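You operate a simulated robot arm through the tools that you are given. There is no shell and no other tool.

The job below is to be done with a simulated robot arm. You get a single attempt, and the scene is never put back.

## Task
Top the washer tank up to the MAX mark from the blue tank.
Fine: cap right open, spout down, hold the push button; spill none; spout up and cap closed again.

The check looks at the end state, three seconds after you hand in, the way a careful person would. Anything else that was tipped, shoved, dropped, spilled or broken makes it a failure. Lids that push on must go on centred and level and be pressed home; caps that screw on are set level and turned clockwise until they are tight.

## Robot
A 6-joint arm with a two-finger parallel gripper, fixed in place. Base frame: the origin is at the foot of the arm, x ahead of it, y to its left, z up. Lengths are in m, angles in rad, forces in N, time in s.
Its first joint turns from -2.897 to 2.897 rad. Payload 3.43 kg.
The TCP is the grasp point between the finger pads, 0.034 m short of the fingertips. In the tool frame z runs along the fingers and y along their closing line. The gripper opens to 0.128 m. The fingers are 0.024 m wide and 0.012 m thick; the gripper's body (0.048 by 0.13 m) begins 0.096 m behind the TCP.
Orientation is that of the tool frame in the base frame, as a unit quaternion [x, y, z, w]. With the fingers straight down and closing along the base's y, the tool's x points along the base's -x, its y along +y and its z along -z.

## Interface
- The arm moves only by the tool play_rows. Its argument "moves" is a list of rows, each an object of numbers (a shift or turn left out is 0, a gripper value left out holds the last): "x", "y", "z": the shift along the base's x, y, z in m; "wx", "wy", "wz": the turn, a rotation vector about the base's x, y, z in degrees. In form: [{"x": .., "y": .., "z": .., "wx": .., "wy": .., "wz": ..}, ...]. A call has 1 to 20 rows; each row shifts and turns the commanded pose from where the row before left it. "jaw" is the opening, from 0 (shut) to 1 (fully open), set as the call begins (left out, the last holds). Each row takes 0.2 s and may step no farther than 0.05 m and 0.15 rad from the row before; otherwise, or with a gripper value out of range, the whole call is refused. Where a pose cannot be reached the arm comes as near as it can. A force on the tool above 90 N (or 10 N above the force at the start of the call, whichever is more), or a blocked arm, ends the call early, and 0.2 s more pass. The fingers move at their own pace (about 0.153 m/s each) and stop on an object; they squeeze with about 23 N. The grip force told is the motor's: it shows also when the fingers shut on nothing. Time passes only in rows, and 0.2 s behind the last, so rows that do not move let the fingers close. It gives the time, the measured TCP pose, the force on the tool (base axes), the opening and the grip force at its end, in the units of the frame above (readings bear some noise), with the torque about the TCP (base axes, N m) and any sound that the robot's microphone picked up.
- Cameras (640 x 400 px; columns grow to the right, rows downward): "scene" is fixed at [0.0398, 0.5104, 1.5842]; the picture's right is [-0.78, -0.63, 0.00], its down [-0.35, 0.44, -0.83] and it looks along [0.52, -0.64, -0.56] (base axes); focal length 325 px, centre (320, 200). "wrist" rides on the gripper at [0.076, -0.011, -0.16] in the tool frame; the picture's right is [0.15, 0.99, 0.00], its down [-0.88, 0.13, -0.46] and it looks along [-0.45, 0.07, 0.89] (tool axes); focal length 234 px, centre (320, 200). There is no depth. A picture from a camera that has moved, and an enlarged one, comes with that camera's place and axes in the base frame and with its lens. The place of the scene camera against the robot may be out by one fixed shift of up to 0.025 m in any direction.
- camera(camera): a new picture of that camera. It takes no simulated time.
- inspect(camera, box): a new picture of the part [left, top, right, bottom] of that camera's present view, enlarged. It takes no simulated time.
- sign_off(): hands the job in; it is judged then, once.

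Places have to be worked out from the pictures, the camera data and where the tool is seen. Open the gripper and draw the arm clear of the work before you hand the job in, unless the task says otherwise.

The tools are called after ">>>" as a command line: name --argument value ..., lists and objects as JSON in quotes. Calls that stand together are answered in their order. play_rows: Moves the arm, as the interface text tells. Its arguments: {"type":"object","properties":{"moves":{"type":"array"},"jaw":{"type":"number"}},"required":["moves"]} The other tools are called the same way: camera (camera) takes a picture; inspect (camera, box) takes an enlarged picture of a part of a camera's view; sign_off () hands the job in.

At the start:

```text
t: 0.0
tool_pos: [0.6623, -0.2762, 1.1624]
ee_rot: [0.001, 1.0, 0.0, 0.0]
wrist_force: [0.6, 0.1, 0.0]
wrist_torque: [-0.01, 0.0, -0.02]
gripper_width: 0.128
grip_force: 0.1
```

scene: 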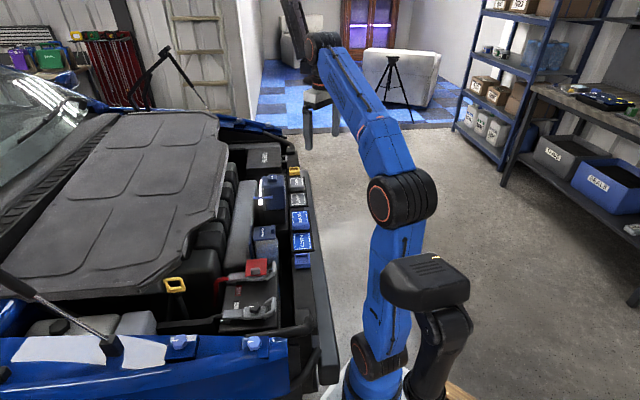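
wrist: 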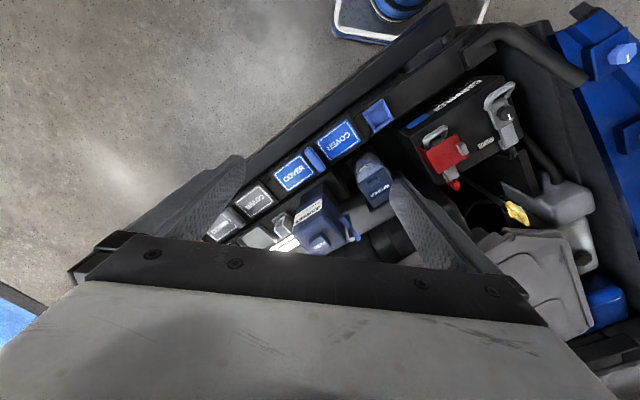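

I'll begin by looking closer at the engine bay in both cameras to find the washer tank, cap, and blue tank.

>>> inspect --camera "scene" --box '[200, 130, 360, 230]'

>>> inspect --camera "scene" --box '[160, 220, 340, 333]'

>>> inspect --camera "wrist" --box '[200, 90, 440, 260]'

>>> inspect --camera "scene" --box '[0, 280, 200, 400]'

```text
4.00 times, centred on (280, 180) of scene
camera zoom: at [0.0398, 0.5104, 1.5842], right [-0.78, -0.63, 0.0], down [-0.35, 0.44, -0.83], along [0.52, -0.64, -0.56], focal length 1300 px, centre (480, 280)
```

zoom: 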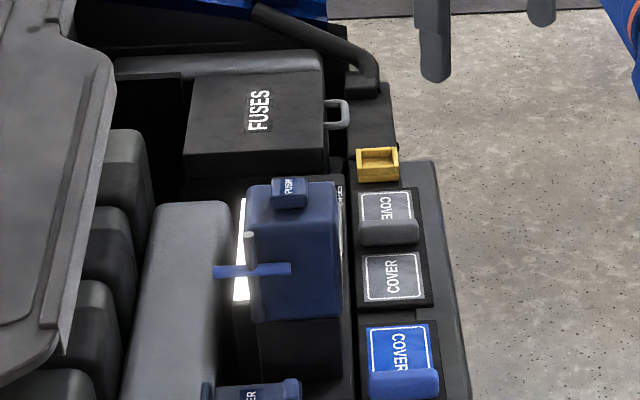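

```text
3.54 times, centred on (250, 276) of scene
camera zoom: at [0.0398, 0.5104, 1.5842], right [-0.78, -0.63, 0.0], down [-0.35, 0.44, -0.83], along [0.52, -0.64, -0.56], focal length 1150 px, centre (568, -71)
```

zoom: 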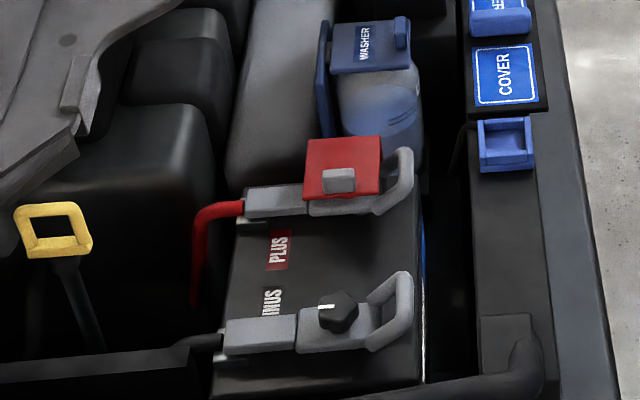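

```text
2.35 times, centred on (320, 175) of wrist
camera zoom: at [0.5873, -0.2884, 1.3218], right [-0.15, 0.99, 0.0], down [0.88, 0.13, 0.46], along [0.45, 0.07, -0.89], focal length 551 px, centre (320, 259)
```

zoom: 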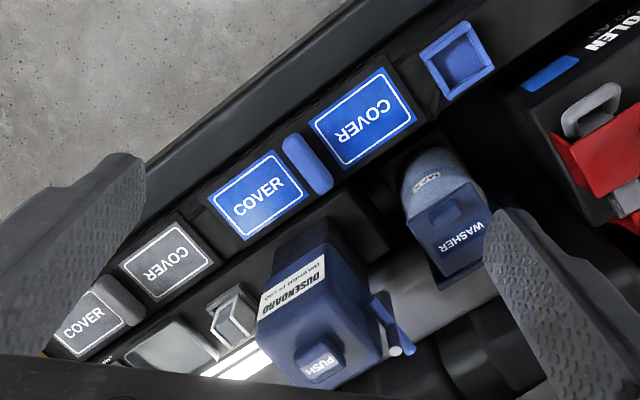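

```text
3.20 times, centred on (100, 340) of scene
camera zoom: at [0.0398, 0.5104, 1.5842], right [-0.78, -0.63, 0.0], down [-0.35, 0.44, -0.83], along [0.52, -0.64, -0.56], focal length 1040 px, centre (1024, -248)
```

zoom: 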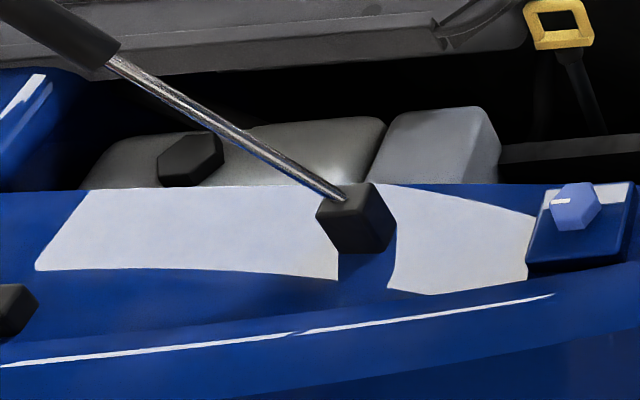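

The washer tank cap triangulates to about (0.81, -0.10, 0.78), and the PUSH button to about (0.895, -0.24, 0.925). I'll move the wrist camera closer, staying high, to look at the washer tank and spout.

>>> play_rows --moves '[{"y": 0.04}, {"y": 0.04}, {"y": 0.04}, {"y": 0.03, "z": -0.03}, {"z": -0.04}, {"z": -0.04}]' --jaw 0.3

>>> camera --camera "wrist"

>>> camera --camera "scene"

```text
t: 1.4
tool_pos: [0.6637, -0.1258, 1.0506]
ee_rot: [-0.001, 1.0, 0.0, 0.0]
wrist_force: [0.0, 0.5, -0.5]
wrist_torque: [0.01, 0.02, 0.04]
gripper_width: 0.0384
grip_force: 0.1
```

```text
taken
camera wrist: at [0.5882, -0.1379, 1.21], right [-0.15, 0.99, 0.0], down [0.88, 0.13, 0.46], along [0.45, 0.07, -0.89], focal length 234 px, centre (320, 200)
```

wrist: 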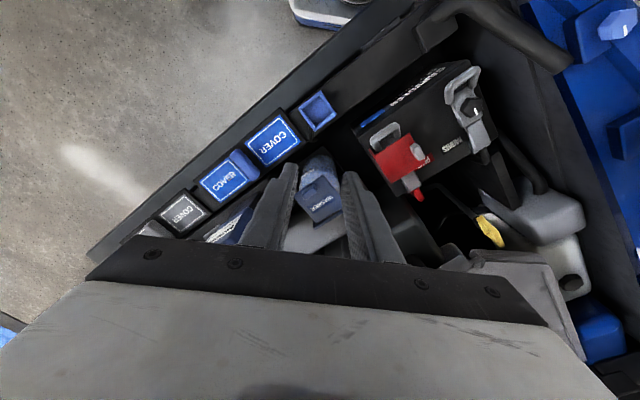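

```text
taken
```

scene: 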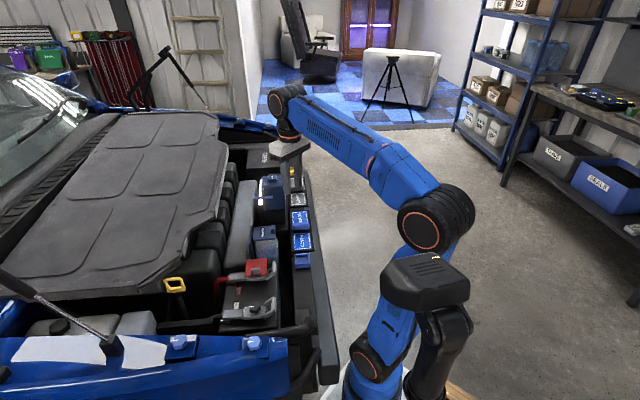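

The fingers block the view, so I'll shift +x to bring the washer tank into the upper part of the wrist picture.

>>> play_rows --moves '[{"x": 0.04}, {"x": 0.04}, {"x": 0.04}]'

>>> camera --camera "wrist"

>>> inspect --camera "wrist" --box '[220, 60, 420, 185]'

```text
t: 2.2
tool_pos: [0.7812, -0.1284, 1.053]
ee_rot: [0.0, 1.0, 0.0, 0.001]
wrist_force: [0.5, 0.2, 0.4]
wrist_torque: [0.0, -0.08, 0.04]
gripper_width: 0.0385
grip_force: 0.1
```

```text
taken
camera wrist: at [0.7052, -0.1401, 1.2122], right [-0.15, 0.99, 0.0], down [0.88, 0.13, 0.46], along [0.45, 0.07, -0.89], focal length 234 px, centre (320, 200)
```

wrist: 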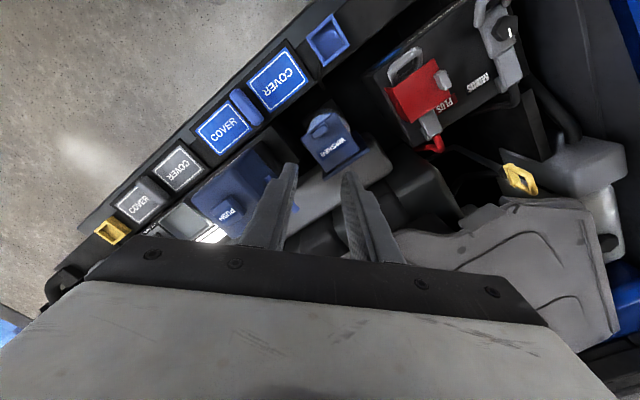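

```text
3.20 times, centred on (320, 122) of wrist
camera zoom: at [0.7052, -0.1401, 1.2122], right [-0.15, 0.99, 0.0], down [0.88, 0.13, 0.46], along [0.45, 0.07, -0.89], focal length 749 px, centre (320, 448)
```

zoom: 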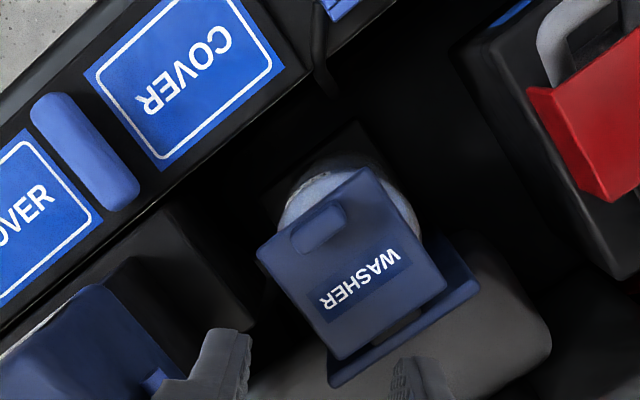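

The truck is turned about 45° to the base: the cap's hinge lies on the inward side, (+x,+y), and its thumb tab faces the robot. I'll yaw the tool 45° so it closes along the hinge axis, then look over the blue tank.

>>> play_rows --moves '[{"wz": 7.5, "z": 0.02}, {"wz": 7.5, "z": 0.02}, {"wz": 7.5, "z": 0.02}, {"wz": 7.5, "x": 0.02, "y": -0.03}, {"wz": 7.5, "x": 0.02, "y": -0.03}, {"wz": 7.5, "x": 0.02, "y": -0.03}, {"x": 0.02, "y": -0.03}]'

>>> camera --camera "wrist"

>>> inspect --camera "wrist" --box '[200, 60, 440, 210]'

```text
t: 3.8
tool_pos: [0.8597, -0.2465, 1.1149]
ee_rot: [-0.384, 0.923, -0.001, 0.0]
wrist_force: [-0.8, 0.4, 0.6]
wrist_torque: [-0.05, -0.08, 0.0]
gripper_width: 0.0384
grip_force: 0.0
```

```text
taken
camera wrist: at [0.8148, -0.3087, 1.2732], right [-0.8, 0.59, 0.0], down [0.53, 0.72, 0.46], along [0.27, 0.37, -0.89], focal length 234 px, centre (320, 200)
```

wrist: 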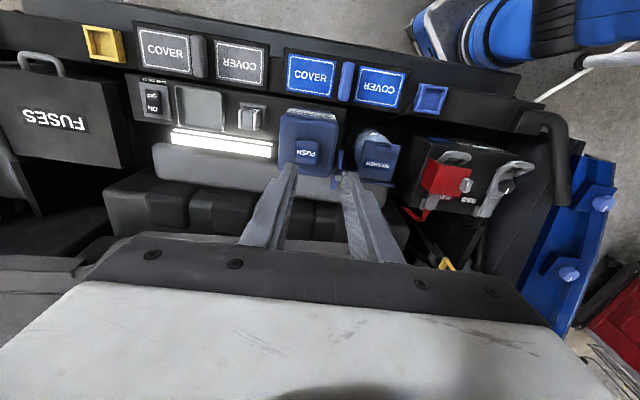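

```text
2.67 times, centred on (320, 135) of wrist
camera zoom: at [0.8148, -0.3087, 1.2732], right [-0.8, 0.59, 0.0], down [0.53, 0.72, 0.46], along [0.27, 0.37, -0.89], focal length 624 px, centre (320, 373)
```

zoom: 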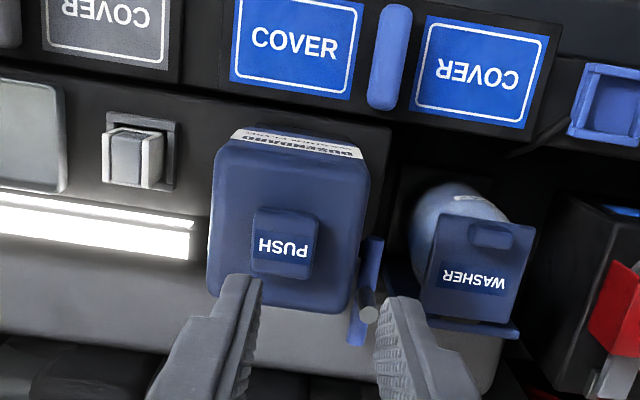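

The blue tank and washer are side by side, with the spout apparatus between them partly hidden by my fingers. I'll shift to view it unobstructed.

>>> play_rows --moves '[{"y": 0.035, "x": 0.01}, {"y": 0.035, "x": 0.01}]' --jaw 0

>>> inspect --camera "wrist" --box '[200, 60, 360, 160]'

>>> camera --camera "wrist"

```text
t: 4.4
tool_pos: [0.8804, -0.1774, 1.1142]
ee_rot: [-0.382, 0.924, 0.0, 0.0]
wrist_force: [0.7, 0.7, -0.7]
wrist_torque: [0.02, -0.02, 0.02]
gripper_width: 0.0
grip_force: 23.0
```

```text
4.00 times, centred on (280, 110) of wrist
camera zoom: at [0.8357, -0.2403, 1.2734], right [-0.8, 0.6, 0.0], down [0.53, 0.71, 0.46], along [0.27, 0.37, -0.89], focal length 937 px, centre (480, 560)
```

zoom: 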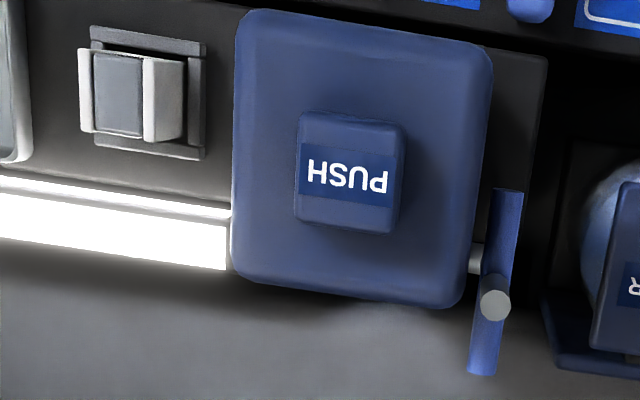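

```text
taken
camera wrist: at [0.8357, -0.2403, 1.2734], right [-0.8, 0.6, 0.0], down [0.53, 0.71, 0.46], along [0.27, 0.37, -0.89], focal length 234 px, centre (320, 200)
```

wrist: 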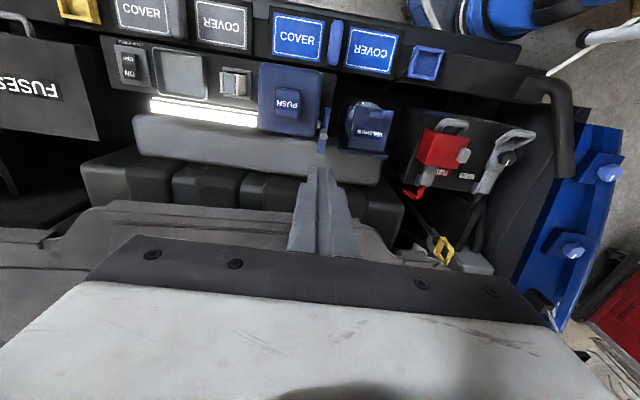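

The spout seems to be a grey upright tube on a blue cross bar, mounted on the tank's washer-facing side. I'll zoom the scene camera for a side view.

>>> inspect --camera "scene" --box '[240, 160, 300, 198]'

>>> inspect --camera "scene" --box '[240, 215, 300, 253]'

```text
10.53 times, centred on (270, 179) of scene
camera zoom: at [0.0398, 0.5104, 1.5842], right [-0.78, -0.63, 0.0], down [-0.35, 0.44, -0.83], along [0.52, -0.64, -0.56], focal length 3420 px, centre (846, 421)
```

zoom: 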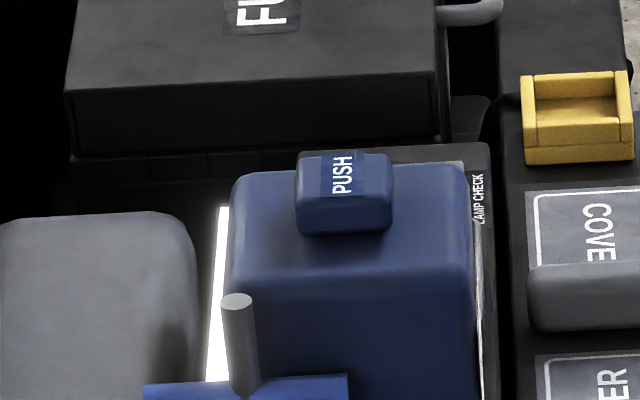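

```text
10.53 times, centred on (270, 234) of scene
camera zoom: at [0.0398, 0.5104, 1.5842], right [-0.78, -0.63, 0.0], down [-0.35, 0.44, -0.83], along [0.52, -0.64, -0.56], focal length 3420 px, centre (846, -158)
```

zoom: 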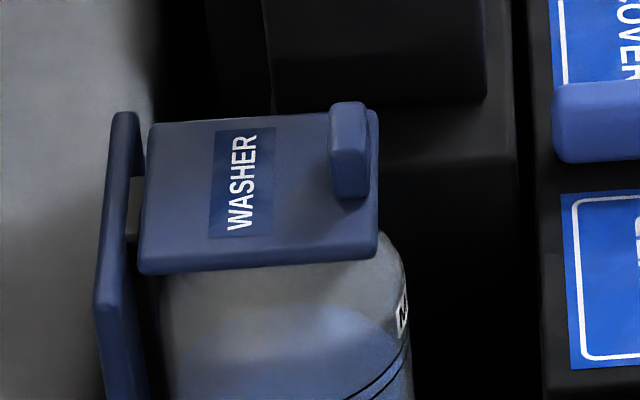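

>>> inspect --camera "scene" --box '[240, 178, 300, 216]'

>>> inspect --camera "scene" --box '[240, 235, 300, 273]'

```text
10.53 times, centred on (270, 197) of scene
camera zoom: at [0.0398, 0.5104, 1.5842], right [-0.78, -0.63, 0.0], down [-0.35, 0.44, -0.83], along [0.52, -0.64, -0.56], focal length 3420 px, centre (846, 232)
```

zoom: 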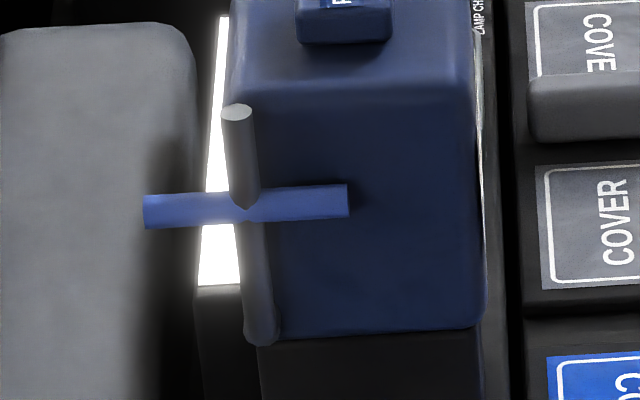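

```text
10.53 times, centred on (270, 254) of scene
camera zoom: at [0.0398, 0.5104, 1.5842], right [-0.78, -0.63, 0.0], down [-0.35, 0.44, -0.83], along [0.52, -0.64, -0.56], focal length 3420 px, centre (846, -368)
```

zoom: 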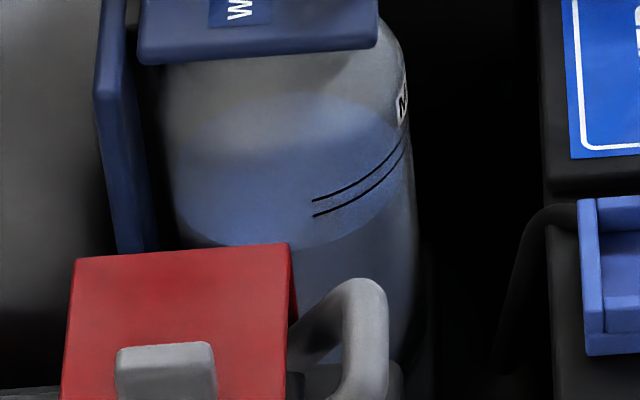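

The spout is a tube pivoting at an elbow low on the tank's face, with a blue cross handle. To find the scene camera's offset, I'll look at where my fingertips appear in the scene view.

>>> inspect --camera "scene" --box '[220, 110, 320, 172]'

```text
6.40 times, centred on (270, 141) of scene
camera zoom: at [0.0398, 0.5104, 1.5842], right [-0.78, -0.63, 0.0], down [-0.35, 0.44, -0.83], along [0.52, -0.64, -0.56], focal length 2079 px, centre (640, 578)
```

zoom: 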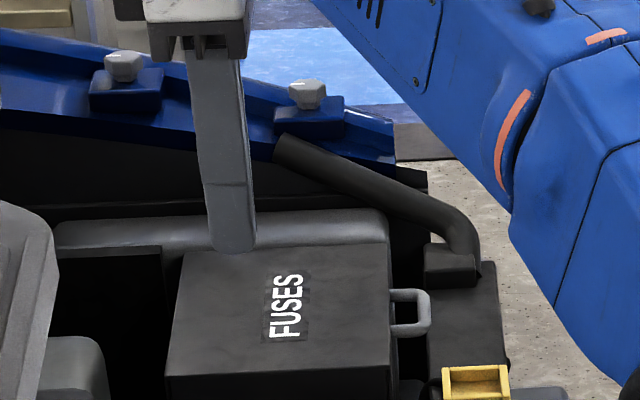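

Using the fingertip calibration, the cap centre is about (0.807, -0.105, 0.77), the spout pivot about (0.875, -0.175, 0.807), and the tube tip z is about 0.91. Swinging the spout about the e1 axis puts its tip over the washer neck. I'll tilt the tool to look at the washer's front and MAX lines.

>>> play_rows --moves '[{"x": -0.022, "y": 0.007, "wx": 5.71, "wy": -5.6}, {"x": -0.022, "y": 0.007, "wx": 5.71, "wy": -5.6}, {"x": -0.022, "y": 0.007, "wx": 5.71, "wy": -5.6}, {"x": -0.022, "y": 0.007, "wx": 5.71, "wy": -5.6}, {"x": -0.022, "y": 0.006, "wx": 5.71, "wy": -5.6}, {"z": -0.04}, {"z": -0.04}, {"z": -0.04}, {"z": -0.04}, {"z": -0.04}]'

>>> camera --camera "wrist"

>>> camera --camera "scene"

```text
t: 6.6
tool_pos: [0.7716, -0.144, 0.9109]
ee_rot: [-0.36, 0.868, 0.134, 0.314]
wrist_force: [0.1, 0.0, -0.4]
wrist_torque: [-0.06, -0.05, 0.0]
gripper_width: 0.0001
grip_force: 22.9
```

```text
taken
camera wrist: at [0.6673, -0.2663, 0.9849], right [-0.78, 0.62, -0.09], down [0.18, 0.36, 0.92], along [0.6, 0.7, -0.39], focal length 234 px, centre (320, 200)
```

wrist: 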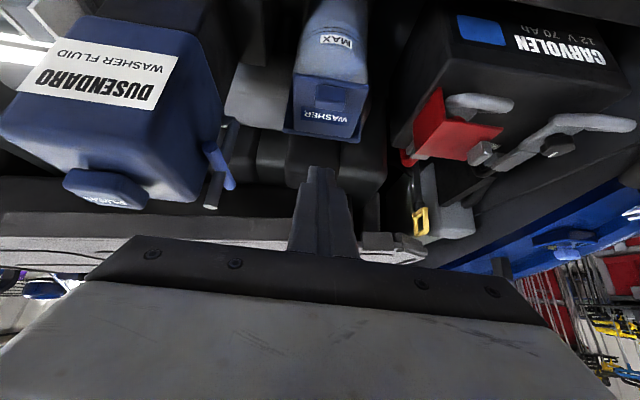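

```text
taken
```

scene: 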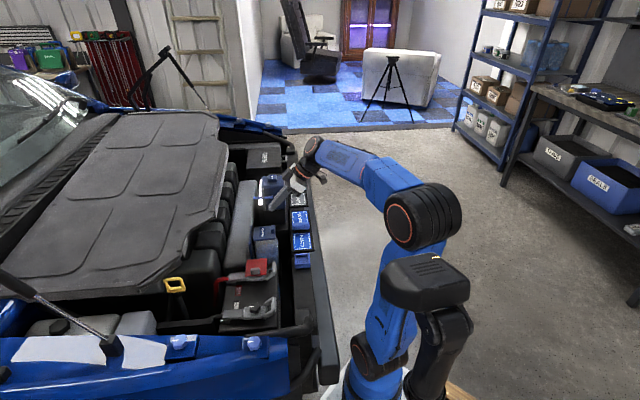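

>>> inspect --camera "wrist" --box '[270, 0, 400, 140]'

>>> inspect --camera "wrist" --box '[0, 90, 260, 240]'

```text
2.86 times, centred on (335, 70) of wrist
camera zoom: at [0.6673, -0.2663, 0.9849], right [-0.78, 0.62, -0.09], down [0.18, 0.36, 0.92], along [0.6, 0.7, -0.39], focal length 669 px, centre (277, 571)
```

zoom: 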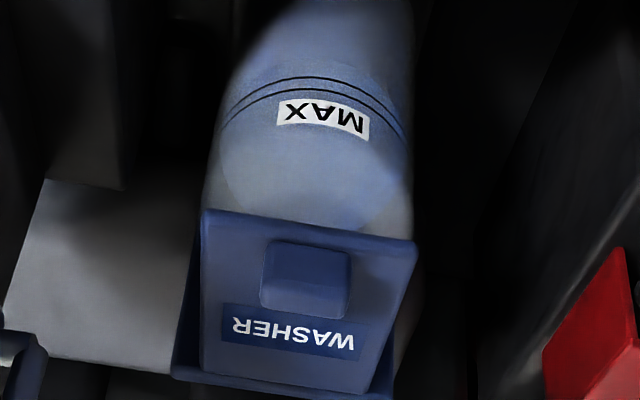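

```text
2.46 times, centred on (130, 165) of wrist
camera zoom: at [0.6673, -0.2663, 0.9849], right [-0.78, 0.62, -0.09], down [0.18, 0.36, 0.92], along [0.6, 0.7, -0.39], focal length 576 px, centre (788, 286)
```

zoom: 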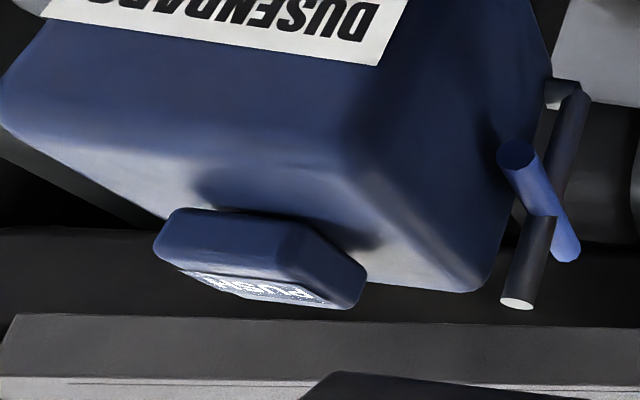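

The view shows the cap plate top at z≈0.779, its thumb tab at about (0.784, -0.129, 0.786–0.793) and roughly 31 mm wide, and the liquid just below the two MAX lines. I'll reduce the tilt to 20°, open the jaws to about 60 mm and hover above the tab.

>>> play_rows --moves '[{"x": 0.002, "y": 0.003, "z": -0.015, "wx": -4.76, "wy": 4.67}, {"x": 0.002, "y": 0.003, "z": -0.015, "wx": -4.76, "wy": 4.67}, {"x": 0.001, "y": 0.001, "z": -0.015, "wx": -4.76, "wy": 4.67}, {}]' --jaw 0.47

>>> camera --camera "wrist"

>>> inspect --camera "scene" --box '[225, 180, 325, 243]'

```text
t: 7.6
tool_pos: [0.778, -0.1364, 0.8674]
ee_rot: [-0.377, 0.91, 0.068, 0.159]
wrist_force: [0.8, 0.6, -0.7]
wrist_torque: [0.01, 0.02, -0.02]
gripper_width: 0.0601
grip_force: 0.1
```

```text
taken
camera wrist: at [0.6978, -0.2338, 0.9917], right [-0.8, 0.6, -0.05], down [0.38, 0.57, 0.73], along [0.47, 0.56, -0.68], focal length 234 px, centre (320, 200)
```

wrist: 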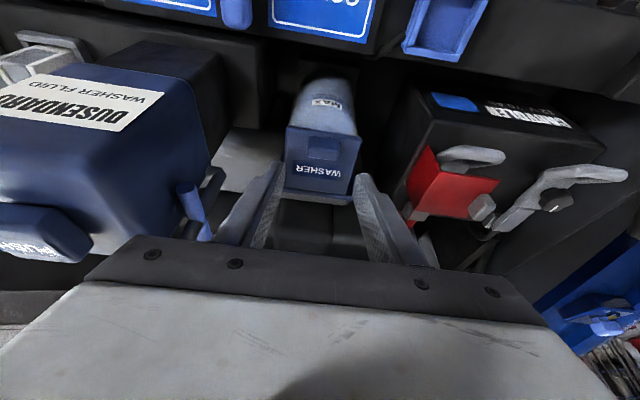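

```text
6.35 times, centred on (275, 212) of scene
camera zoom: at [0.0398, 0.5104, 1.5842], right [-0.78, -0.63, 0.0], down [-0.35, 0.44, -0.83], along [0.52, -0.64, -0.56], focal length 2063 px, centre (606, 127)
```

zoom: 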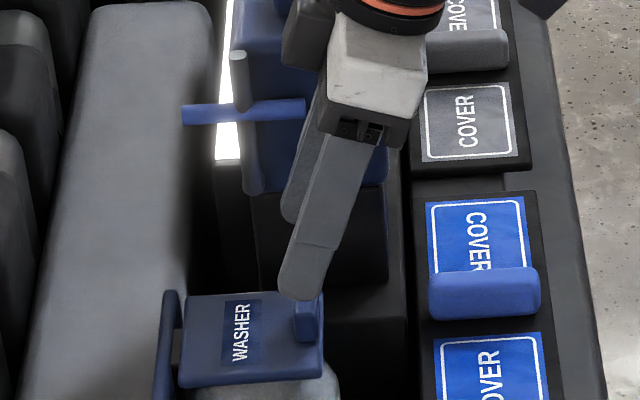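

>>> inspect --camera "wrist" --box '[240, 60, 400, 220]'

```text
2.50 times, centred on (320, 140) of wrist
camera zoom: at [0.6978, -0.2338, 0.9917], right [-0.8, 0.6, -0.05], down [0.38, 0.57, 0.73], along [0.47, 0.56, -0.68], focal length 585 px, centre (320, 350)
```

zoom: 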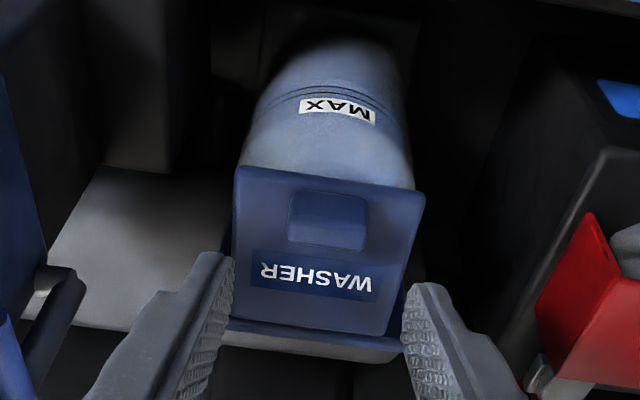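

The tab is centred between the fingers (e2 offset ≈0). I'll descend straight down in small steps to just above the cap plate and check force.

>>> play_rows --moves '[{"z": -0.015}, {"z": -0.015}, {"z": -0.01}, {"z": -0.005}, {}]'

>>> inspect --camera "wrist" --box '[240, 60, 400, 220]'

>>> inspect --camera "scene" --box '[240, 205, 300, 243]'

```text
t: 8.8
tool_pos: [0.7782, -0.1343, 0.8231]
ee_rot: [-0.377, 0.91, 0.068, 0.159]
wrist_force: [0.0, -0.1, 1.3]
wrist_torque: [-0.01, -0.01, 0.01]
gripper_width: 0.0604
grip_force: 0.1
```

```text
2.50 times, centred on (320, 140) of wrist
camera zoom: at [0.6979, -0.2333, 0.9467], right [-0.8, 0.6, -0.05], down [0.38, 0.57, 0.73], along [0.47, 0.56, -0.68], focal length 585 px, centre (320, 350)
```

zoom: 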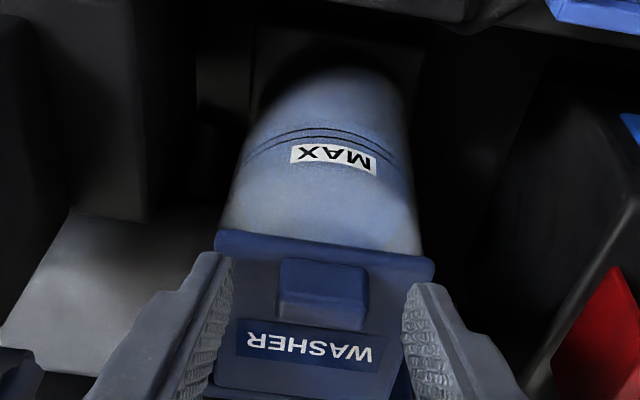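

```text
10.53 times, centred on (270, 224) of scene
camera zoom: at [0.0398, 0.5104, 1.5842], right [-0.78, -0.63, 0.0], down [-0.35, 0.44, -0.83], along [0.52, -0.64, -0.56], focal length 3420 px, centre (846, -53)
```

zoom: 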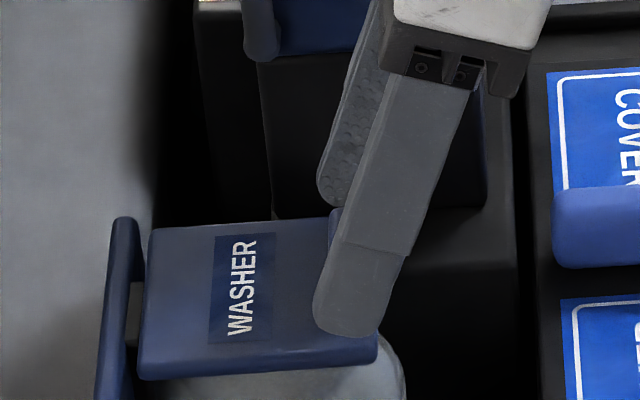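

Fingertips flank the tab. I'll lower 4 mm more and close on it.

>>> play_rows --moves '[{"z": -0.004}, {}]'

>>> play_rows --moves '[{}, {}, {}]' --jaw 0.15

>>> inspect --camera "wrist" --box '[240, 60, 400, 220]'

```text
t: 9.4
tool_pos: [0.7766, -0.136, 0.8188]
ee_rot: [-0.377, 0.91, 0.068, 0.161]
wrist_force: [0.1, -0.2, 3.2]
wrist_torque: [-0.1, -0.05, 0.0]
gripper_width: 0.0602
grip_force: 0.1
```

```text
t: 10.2
tool_pos: [0.777, -0.1351, 0.8182]
ee_rot: [-0.377, 0.91, 0.068, 0.16]
wrist_force: [-3.7, 0.7, 4.9]
wrist_torque: [-0.07, -0.01, 0.05]
gripper_width: 0.0316
grip_force: 45.1
```

```text
2.50 times, centred on (320, 140) of wrist
camera zoom: at [0.6974, -0.2329, 0.9427], right [-0.8, 0.6, -0.05], down [0.38, 0.57, 0.73], along [0.47, 0.56, -0.68], focal length 585 px, centre (320, 350)
```

zoom: 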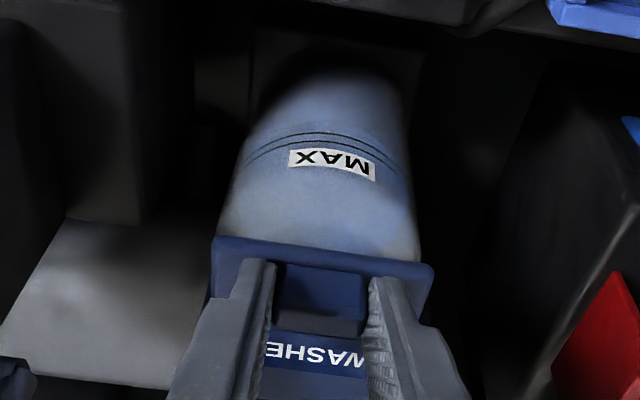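

The tab is gripped (31.6 mm). I'll lift along the hinge arc to about 20° and check the forces.

>>> play_rows --moves '[{"x": 0.0023, "y": 0.0024, "z": 0.00715, "wx": -1.785, "wy": 1.75}, {"x": 0.0023, "y": 0.0024, "z": 0.00715, "wx": -1.785, "wy": 1.75}, {"x": 0.0031, "y": 0.0032, "z": 0.0066, "wx": -1.785, "wy": 1.75}, {"x": 0.0031, "y": 0.0032, "z": 0.0066, "wx": -1.785, "wy": 1.75}, {}]'

>>> inspect --camera "wrist" --box '[240, 60, 400, 220]'

>>> inspect --camera "scene" --box '[240, 195, 300, 233]'

```text
t: 11.4
tool_pos: [0.7877, -0.1228, 0.8464]
ee_rot: [-0.381, 0.921, 0.034, 0.079]
wrist_force: [-16.2, 3.5, -11.8]
wrist_torque: [-0.87, 1.2, -0.06]
gripper_width: 0.0316
grip_force: 45.2
```

```text
2.50 times, centred on (320, 140) of wrist
camera zoom: at [0.7252, -0.205, 0.9905], right [-0.8, 0.6, -0.02], down [0.47, 0.65, 0.6], along [0.37, 0.47, -0.8], focal length 585 px, centre (320, 350)
```

zoom: 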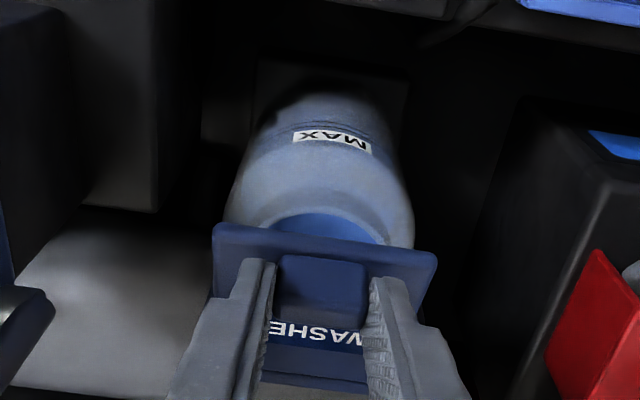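

```text
10.53 times, centred on (270, 214) of scene
camera zoom: at [0.0398, 0.5104, 1.5842], right [-0.78, -0.63, 0.0], down [-0.35, 0.44, -0.83], along [0.52, -0.64, -0.56], focal length 3420 px, centre (846, 53)
```

zoom: 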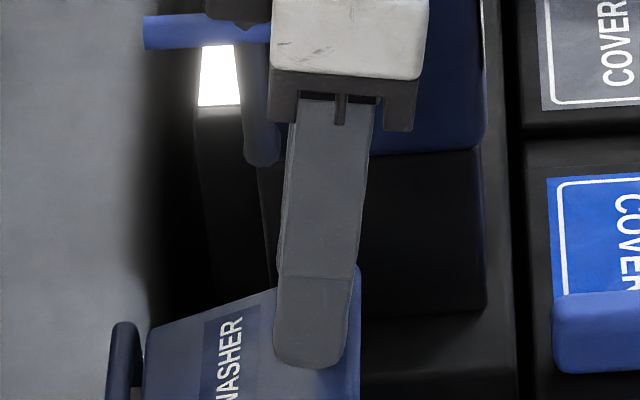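

The cap is rising about 20° as expected, with some resisting torque and a small lateral force. I'll continue the arc, turning the tool more with the cap and retracting slightly.

>>> play_rows --moves '[{"x": 0.0038, "y": 0.0053, "z": 0.0069, "wx": -2.855, "wy": 2.8}, {"x": 0.0045, "y": 0.0046, "z": 0.0069, "wx": -2.855, "wy": 2.8}, {"x": 0.00525, "y": 0.00535, "z": 0.0047, "wx": -2.855, "wy": 2.8}, {"x": 0.00525, "y": 0.00535, "z": 0.0047, "wx": -2.855, "wy": 2.8}, {}]'

>>> inspect --camera "wrist" --box '[240, 60, 400, 220]'

>>> inspect --camera "scene" --box '[240, 195, 300, 233]'

```text
t: 12.6
tool_pos: [0.8086, -0.1049, 0.8709]
ee_rot: [-0.383, 0.922, -0.02, -0.048]
wrist_force: [1.0, -15.0, -8.3]
wrist_torque: [-1.04, 0.61, 0.03]
gripper_width: 0.0316
grip_force: 45.0
```

```text
2.50 times, centred on (320, 140) of wrist
camera zoom: at [0.7748, -0.1543, 1.036], right [-0.8, 0.6, 0.01], down [0.56, 0.75, 0.36], along [0.2, 0.3, -0.93], focal length 585 px, centre (320, 350)
```

zoom: 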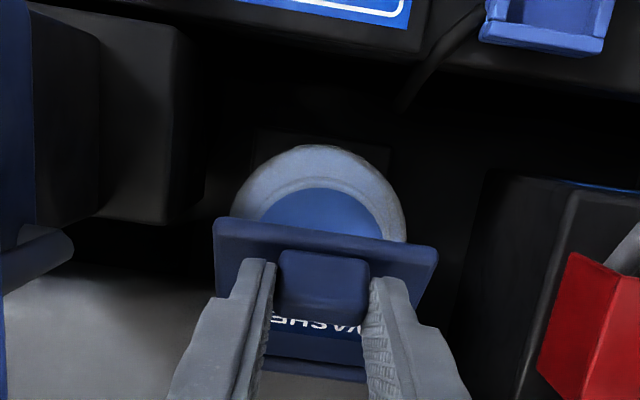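

```text
10.53 times, centred on (270, 214) of scene
camera zoom: at [0.0398, 0.5104, 1.5842], right [-0.78, -0.63, 0.0], down [-0.35, 0.44, -0.83], along [0.52, -0.64, -0.56], focal length 3420 px, centre (846, 53)
```

zoom: 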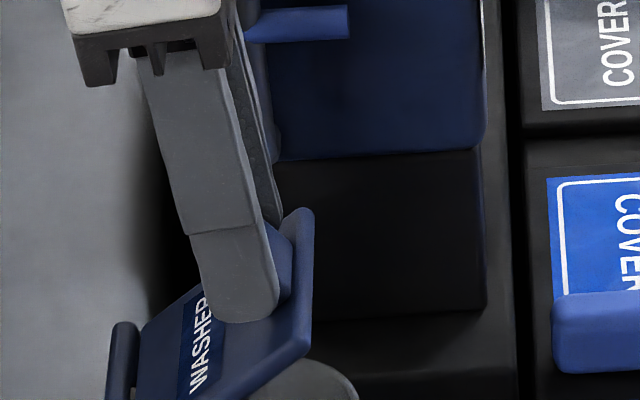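

The cap is about 40° open and moving cleanly. I'll continue to about 60°.

>>> play_rows --moves '[{"x": 0.006, "y": 0.0055, "z": 0.0035, "wx": -2.855, "wy": 2.8}, {"x": 0.0057, "y": 0.0058, "z": 0.0035, "wx": -2.855, "wy": 2.8}, {"x": 0.0061, "y": 0.0062, "z": 0.002, "wx": -2.855, "wy": 2.8}, {"x": 0.0061, "y": 0.0062, "z": 0.002, "wx": -2.855, "wy": 2.8}, {}]'

>>> inspect --camera "scene" --box '[225, 190, 315, 246]'

>>> camera --camera "wrist"

```text
t: 13.8
tool_pos: [0.8316, -0.0797, 0.8803]
ee_rot: [-0.376, 0.907, -0.074, -0.176]
wrist_force: [-3.7, -15.6, -1.9]
wrist_torque: [-1.19, 0.86, -0.05]
gripper_width: 0.0314
grip_force: 45.3
```

```text
7.11 times, centred on (270, 218) of scene
camera zoom: at [0.0398, 0.5104, 1.5842], right [-0.78, -0.63, 0.0], down [-0.35, 0.44, -0.83], along [0.52, -0.64, -0.56], focal length 2310 px, centre (676, 72)
```

zoom: 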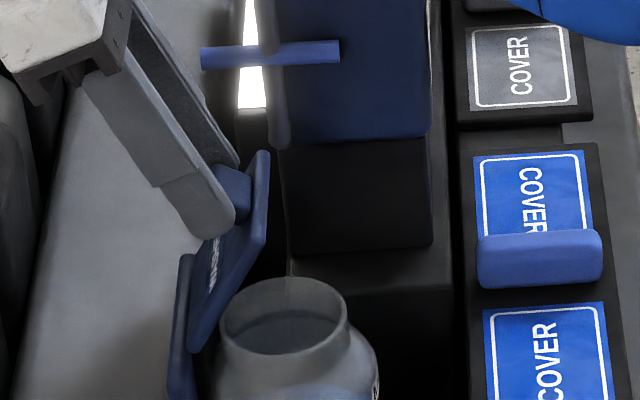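

```text
taken
camera wrist: at [0.8324, -0.096, 1.0569], right [-0.8, 0.6, 0.05], down [0.61, 0.79, 0.09], along [0.01, 0.1, -0.99], focal length 234 px, centre (320, 200)
```

wrist: 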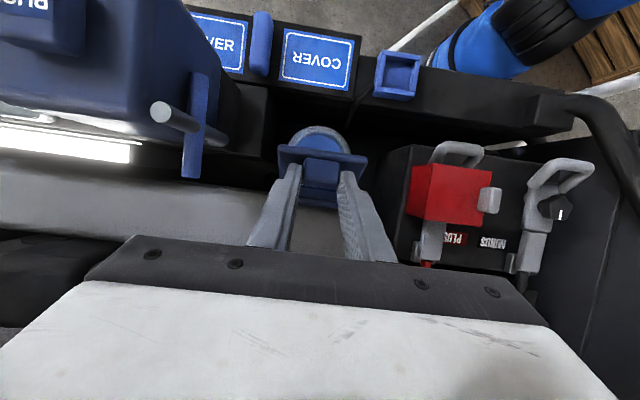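

The cap is around 65° and the neck is visible. I'll continue to about 80°, watching forces.

>>> play_rows --moves '[{"x": 0.0063, "y": 0.0056, "z": 0.0009, "wx": -2.14, "wy": 2.1}, {"x": 0.0059, "y": 0.006, "z": 0.0009, "wx": -2.14, "wy": 2.1}, {"x": 0.006, "y": 0.0061, "z": -0.0005, "wx": -2.14, "wy": 2.1}, {"x": 0.006, "y": 0.0061, "z": -0.0005, "wx": -2.14, "wy": 2.1}, {}]'

>>> inspect --camera "scene" --box '[225, 190, 315, 246]'

```text
t: 15.0
tool_pos: [0.8558, -0.0572, 0.8804]
ee_rot: [-0.366, 0.883, -0.115, -0.269]
wrist_force: [11.4, -27.1, 7.7]
wrist_torque: [-1.09, 0.72, 0.4]
gripper_width: 0.0318
grip_force: 45.0
```

```text
7.11 times, centred on (270, 218) of scene
camera zoom: at [0.0398, 0.5104, 1.5842], right [-0.78, -0.63, 0.0], down [-0.35, 0.44, -0.83], along [0.52, -0.64, -0.56], focal length 2310 px, centre (676, 72)
```

zoom: 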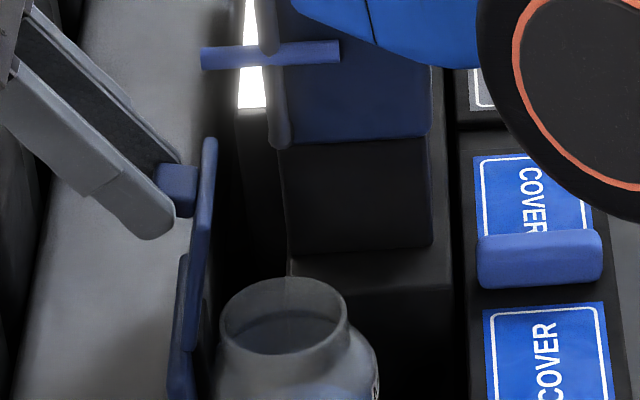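

The cap is now nearly vertical, with a lateral load building that I'll relieve. I'll continue gently past vertical to find the stop.

>>> play_rows --moves '[{"x": 0.0068, "y": 0.0051, "z": -0.0019, "wx": -2.14, "wy": 2.1}, {"x": 0.0063, "y": 0.0056, "z": -0.0019, "wx": -2.14, "wy": 2.1}, {}]'

>>> inspect --camera "scene" --box '[225, 190, 315, 246]'

```text
t: 15.8
tool_pos: [0.8672, -0.0443, 0.8761]
ee_rot: [-0.36, 0.868, -0.133, -0.315]
wrist_force: [-14.0, -2.1, -8.6]
wrist_torque: [-0.36, 0.7, -0.3]
gripper_width: 0.0315
grip_force: 44.9
```

```text
7.11 times, centred on (270, 218) of scene
camera zoom: at [0.0398, 0.5104, 1.5842], right [-0.78, -0.63, 0.0], down [-0.35, 0.44, -0.83], along [0.52, -0.64, -0.56], focal length 2310 px, centre (676, 72)
```

zoom: 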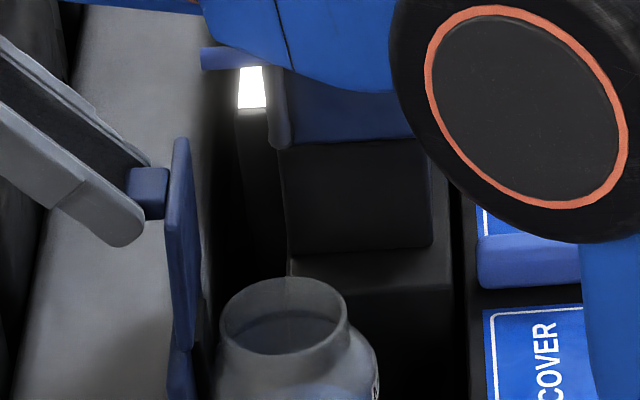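

>>> camera --camera "scene"

>>> camera --camera "wrist"

```text
taken
```

scene: 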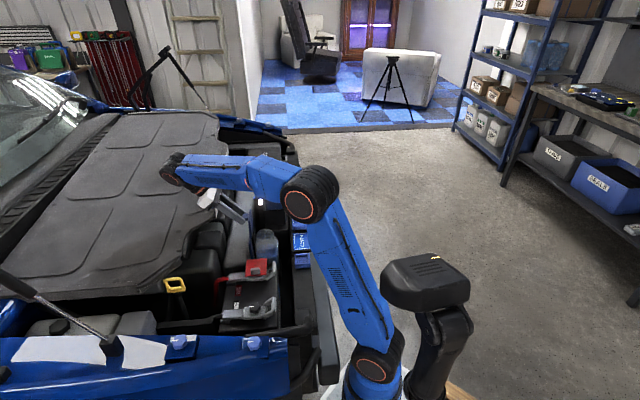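

```text
taken
camera wrist: at [0.9071, -0.0211, 1.0473], right [-0.78, 0.62, 0.09], down [0.59, 0.78, -0.22], along [-0.2, -0.12, -0.97], focal length 234 px, centre (320, 200)
```

wrist: 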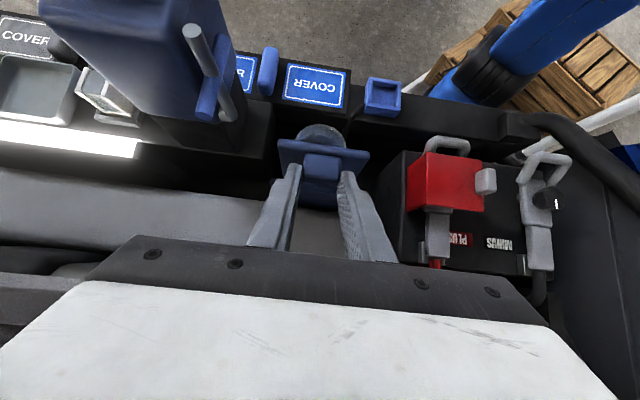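

The cap is about 100° open and clear of everything. I'll push a bit further to find where it stops.

>>> play_rows --moves '[{"x": 0.0055, "y": 0.0055, "z": -0.003, "wx": -1.8, "wy": 1.8}, {"x": 0.0053, "y": 0.0053, "z": -0.0036, "wx": -1.8, "wy": 1.8}, {}]'

>>> inspect --camera "scene" --box '[225, 190, 315, 246]'

```text
t: 16.6
tool_pos: [0.8772, -0.0346, 0.8724]
ee_rot: [-0.354, 0.853, -0.15, -0.351]
wrist_force: [-15.1, -0.4, 7.2]
wrist_torque: [-0.63, 1.42, -0.38]
gripper_width: 0.0312
grip_force: 45.1
```

```text
7.11 times, centred on (270, 218) of scene
camera zoom: at [0.0398, 0.5104, 1.5842], right [-0.78, -0.63, 0.0], down [-0.35, 0.44, -0.83], along [0.52, -0.64, -0.56], focal length 2310 px, centre (676, 72)
```

zoom: 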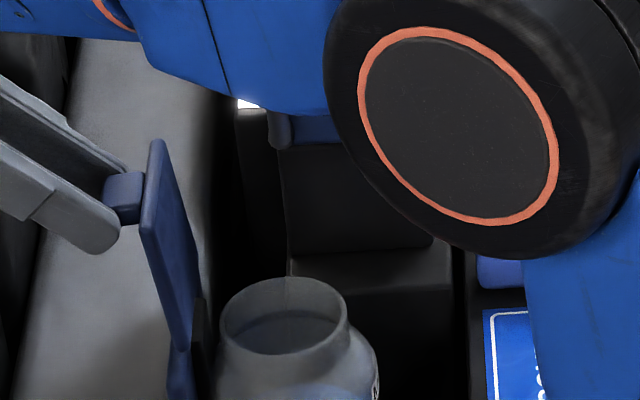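

>>> play_rows --moves '[{"x": 0.0048, "y": 0.005, "z": -0.004, "wx": -1.8, "wy": 1.8}, {"x": 0.0046, "y": 0.0048, "z": -0.0045, "wx": -1.8, "wy": 1.8}, {}]'

>>> inspect --camera "scene" --box '[225, 190, 315, 246]'

>>> inspect --camera "wrist" --box '[220, 80, 420, 260]'

```text
t: 17.4
tool_pos: [0.8749, -0.0363, 0.8403]
ee_rot: [-0.347, 0.838, -0.166, -0.386]
wrist_force: [-11.5, -6.3, 28.5]
wrist_torque: [2.02, -2.72, 0.12]
gripper_width: 0.0193
grip_force: 0.1
out of reach, approached as far as the arm can: row 1, 2
```

```text
7.11 times, centred on (270, 218) of scene
camera zoom: at [0.0398, 0.5104, 1.5842], right [-0.78, -0.63, 0.0], down [-0.35, 0.44, -0.83], along [0.52, -0.64, -0.56], focal length 2310 px, centre (676, 72)
```

zoom: 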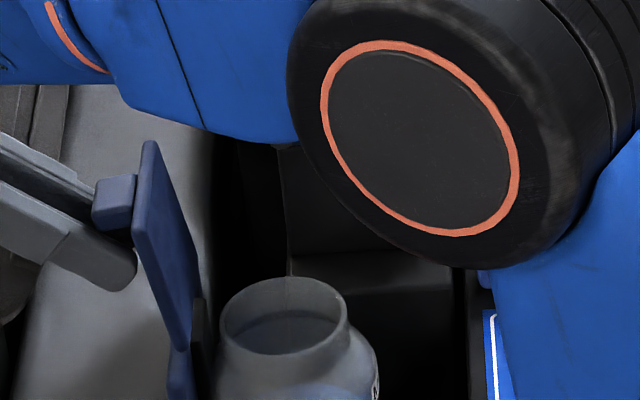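

```text
2.22 times, centred on (320, 170) of wrist
camera zoom: at [0.9338, 0.0076, 1.0015], right [-0.77, 0.63, 0.1], down [0.56, 0.74, -0.38], along [-0.31, -0.24, -0.92], focal length 520 px, centre (320, 267)
```

zoom: 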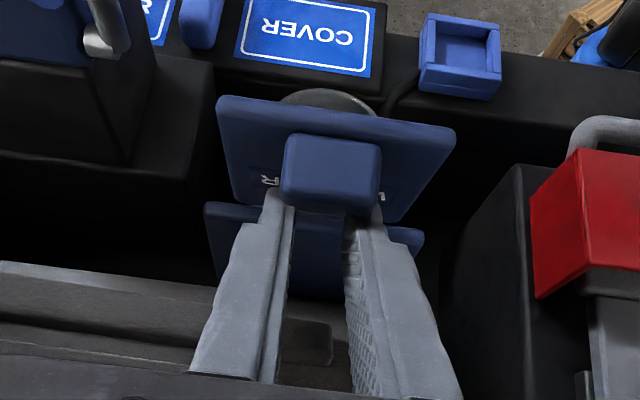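

The arm hit its reach limit; the fingers slipped off the tab and press lightly below it, while the cap stands open at about 110°. I'll open the jaws so they clear the tab before withdrawing.

>>> play_rows --moves '[{}, {}]' --jaw 0.5

>>> camera --camera "wrist"

>>> inspect --camera "scene" --box '[180, 150, 320, 246]'

```text
t: 18.0
tool_pos: [0.876, -0.0362, 0.8387]
ee_rot: [-0.348, 0.837, -0.166, -0.388]
wrist_force: [-15.6, -11.2, 12.2]
wrist_torque: [1.05, -1.45, 0.07]
gripper_width: 0.0641
grip_force: 0.0
```

```text
taken
camera wrist: at [0.9353, 0.0079, 0.9987], right [-0.77, 0.63, 0.1], down [0.55, 0.74, -0.38], along [-0.32, -0.24, -0.92], focal length 234 px, centre (320, 200)
```

wrist: 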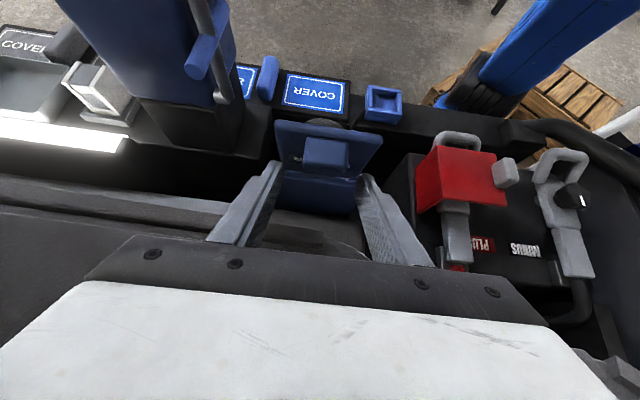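

```text
4.17 times, centred on (250, 198) of scene
camera zoom: at [0.0398, 0.5104, 1.5842], right [-0.78, -0.63, 0.0], down [-0.35, 0.44, -0.83], along [0.52, -0.64, -0.56], focal length 1354 px, centre (612, 208)
```

zoom: 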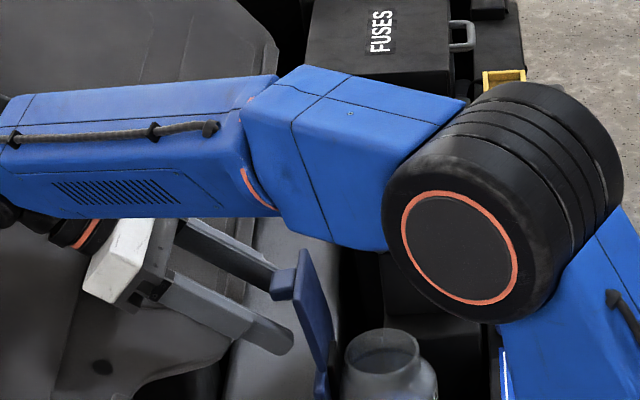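

The jaws are open and the cap is holding itself at about 112°. I'll back off upward while tilting the tool upright again.

>>> play_rows --moves '[{"z": 0.012, "wx": 2.86, "wy": -2.8}, {"z": 0.012, "wx": 2.86, "wy": -2.8}, {"z": 0.012, "wx": 2.86, "wy": -2.8}, {}]'

>>> inspect --camera "scene" --box '[180, 150, 320, 246]'

>>> camera --camera "wrist"

```text
t: 19.0
tool_pos: [0.8773, -0.0347, 0.8729]
ee_rot: [-0.362, 0.873, -0.127, -0.301]
wrist_force: [-7.2, -0.1, 6.9]
wrist_torque: [-0.13, -0.2, -0.12]
gripper_width: 0.0616
grip_force: 0.0
```

```text
4.17 times, centred on (250, 198) of scene
camera zoom: at [0.0398, 0.5104, 1.5842], right [-0.78, -0.63, 0.0], down [-0.35, 0.44, -0.83], along [0.52, -0.64, -0.56], focal length 1354 px, centre (612, 208)
```

zoom: 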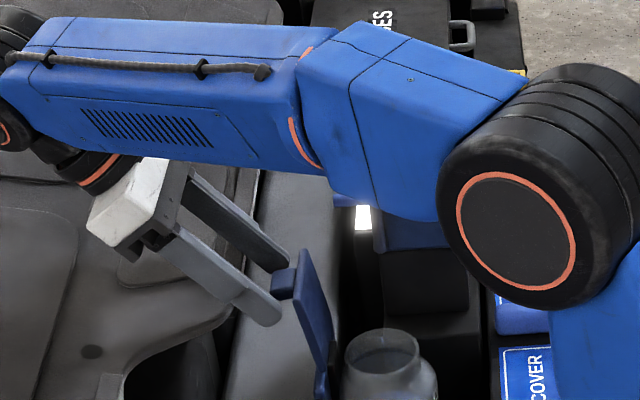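

```text
taken
camera wrist: at [0.9124, -0.0149, 1.0454], right [-0.78, 0.62, 0.09], down [0.6, 0.78, -0.18], along [-0.18, -0.09, -0.98], focal length 234 px, centre (320, 200)
```

wrist: 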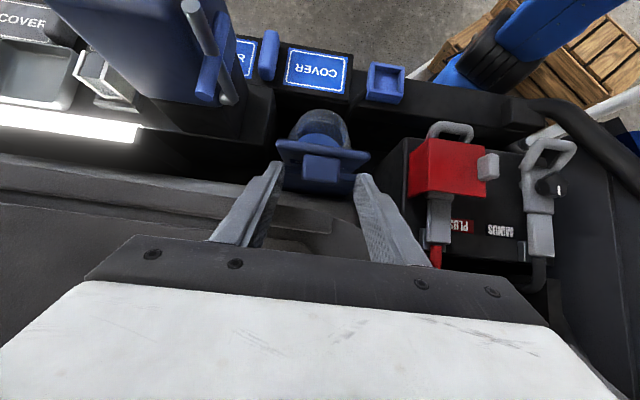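

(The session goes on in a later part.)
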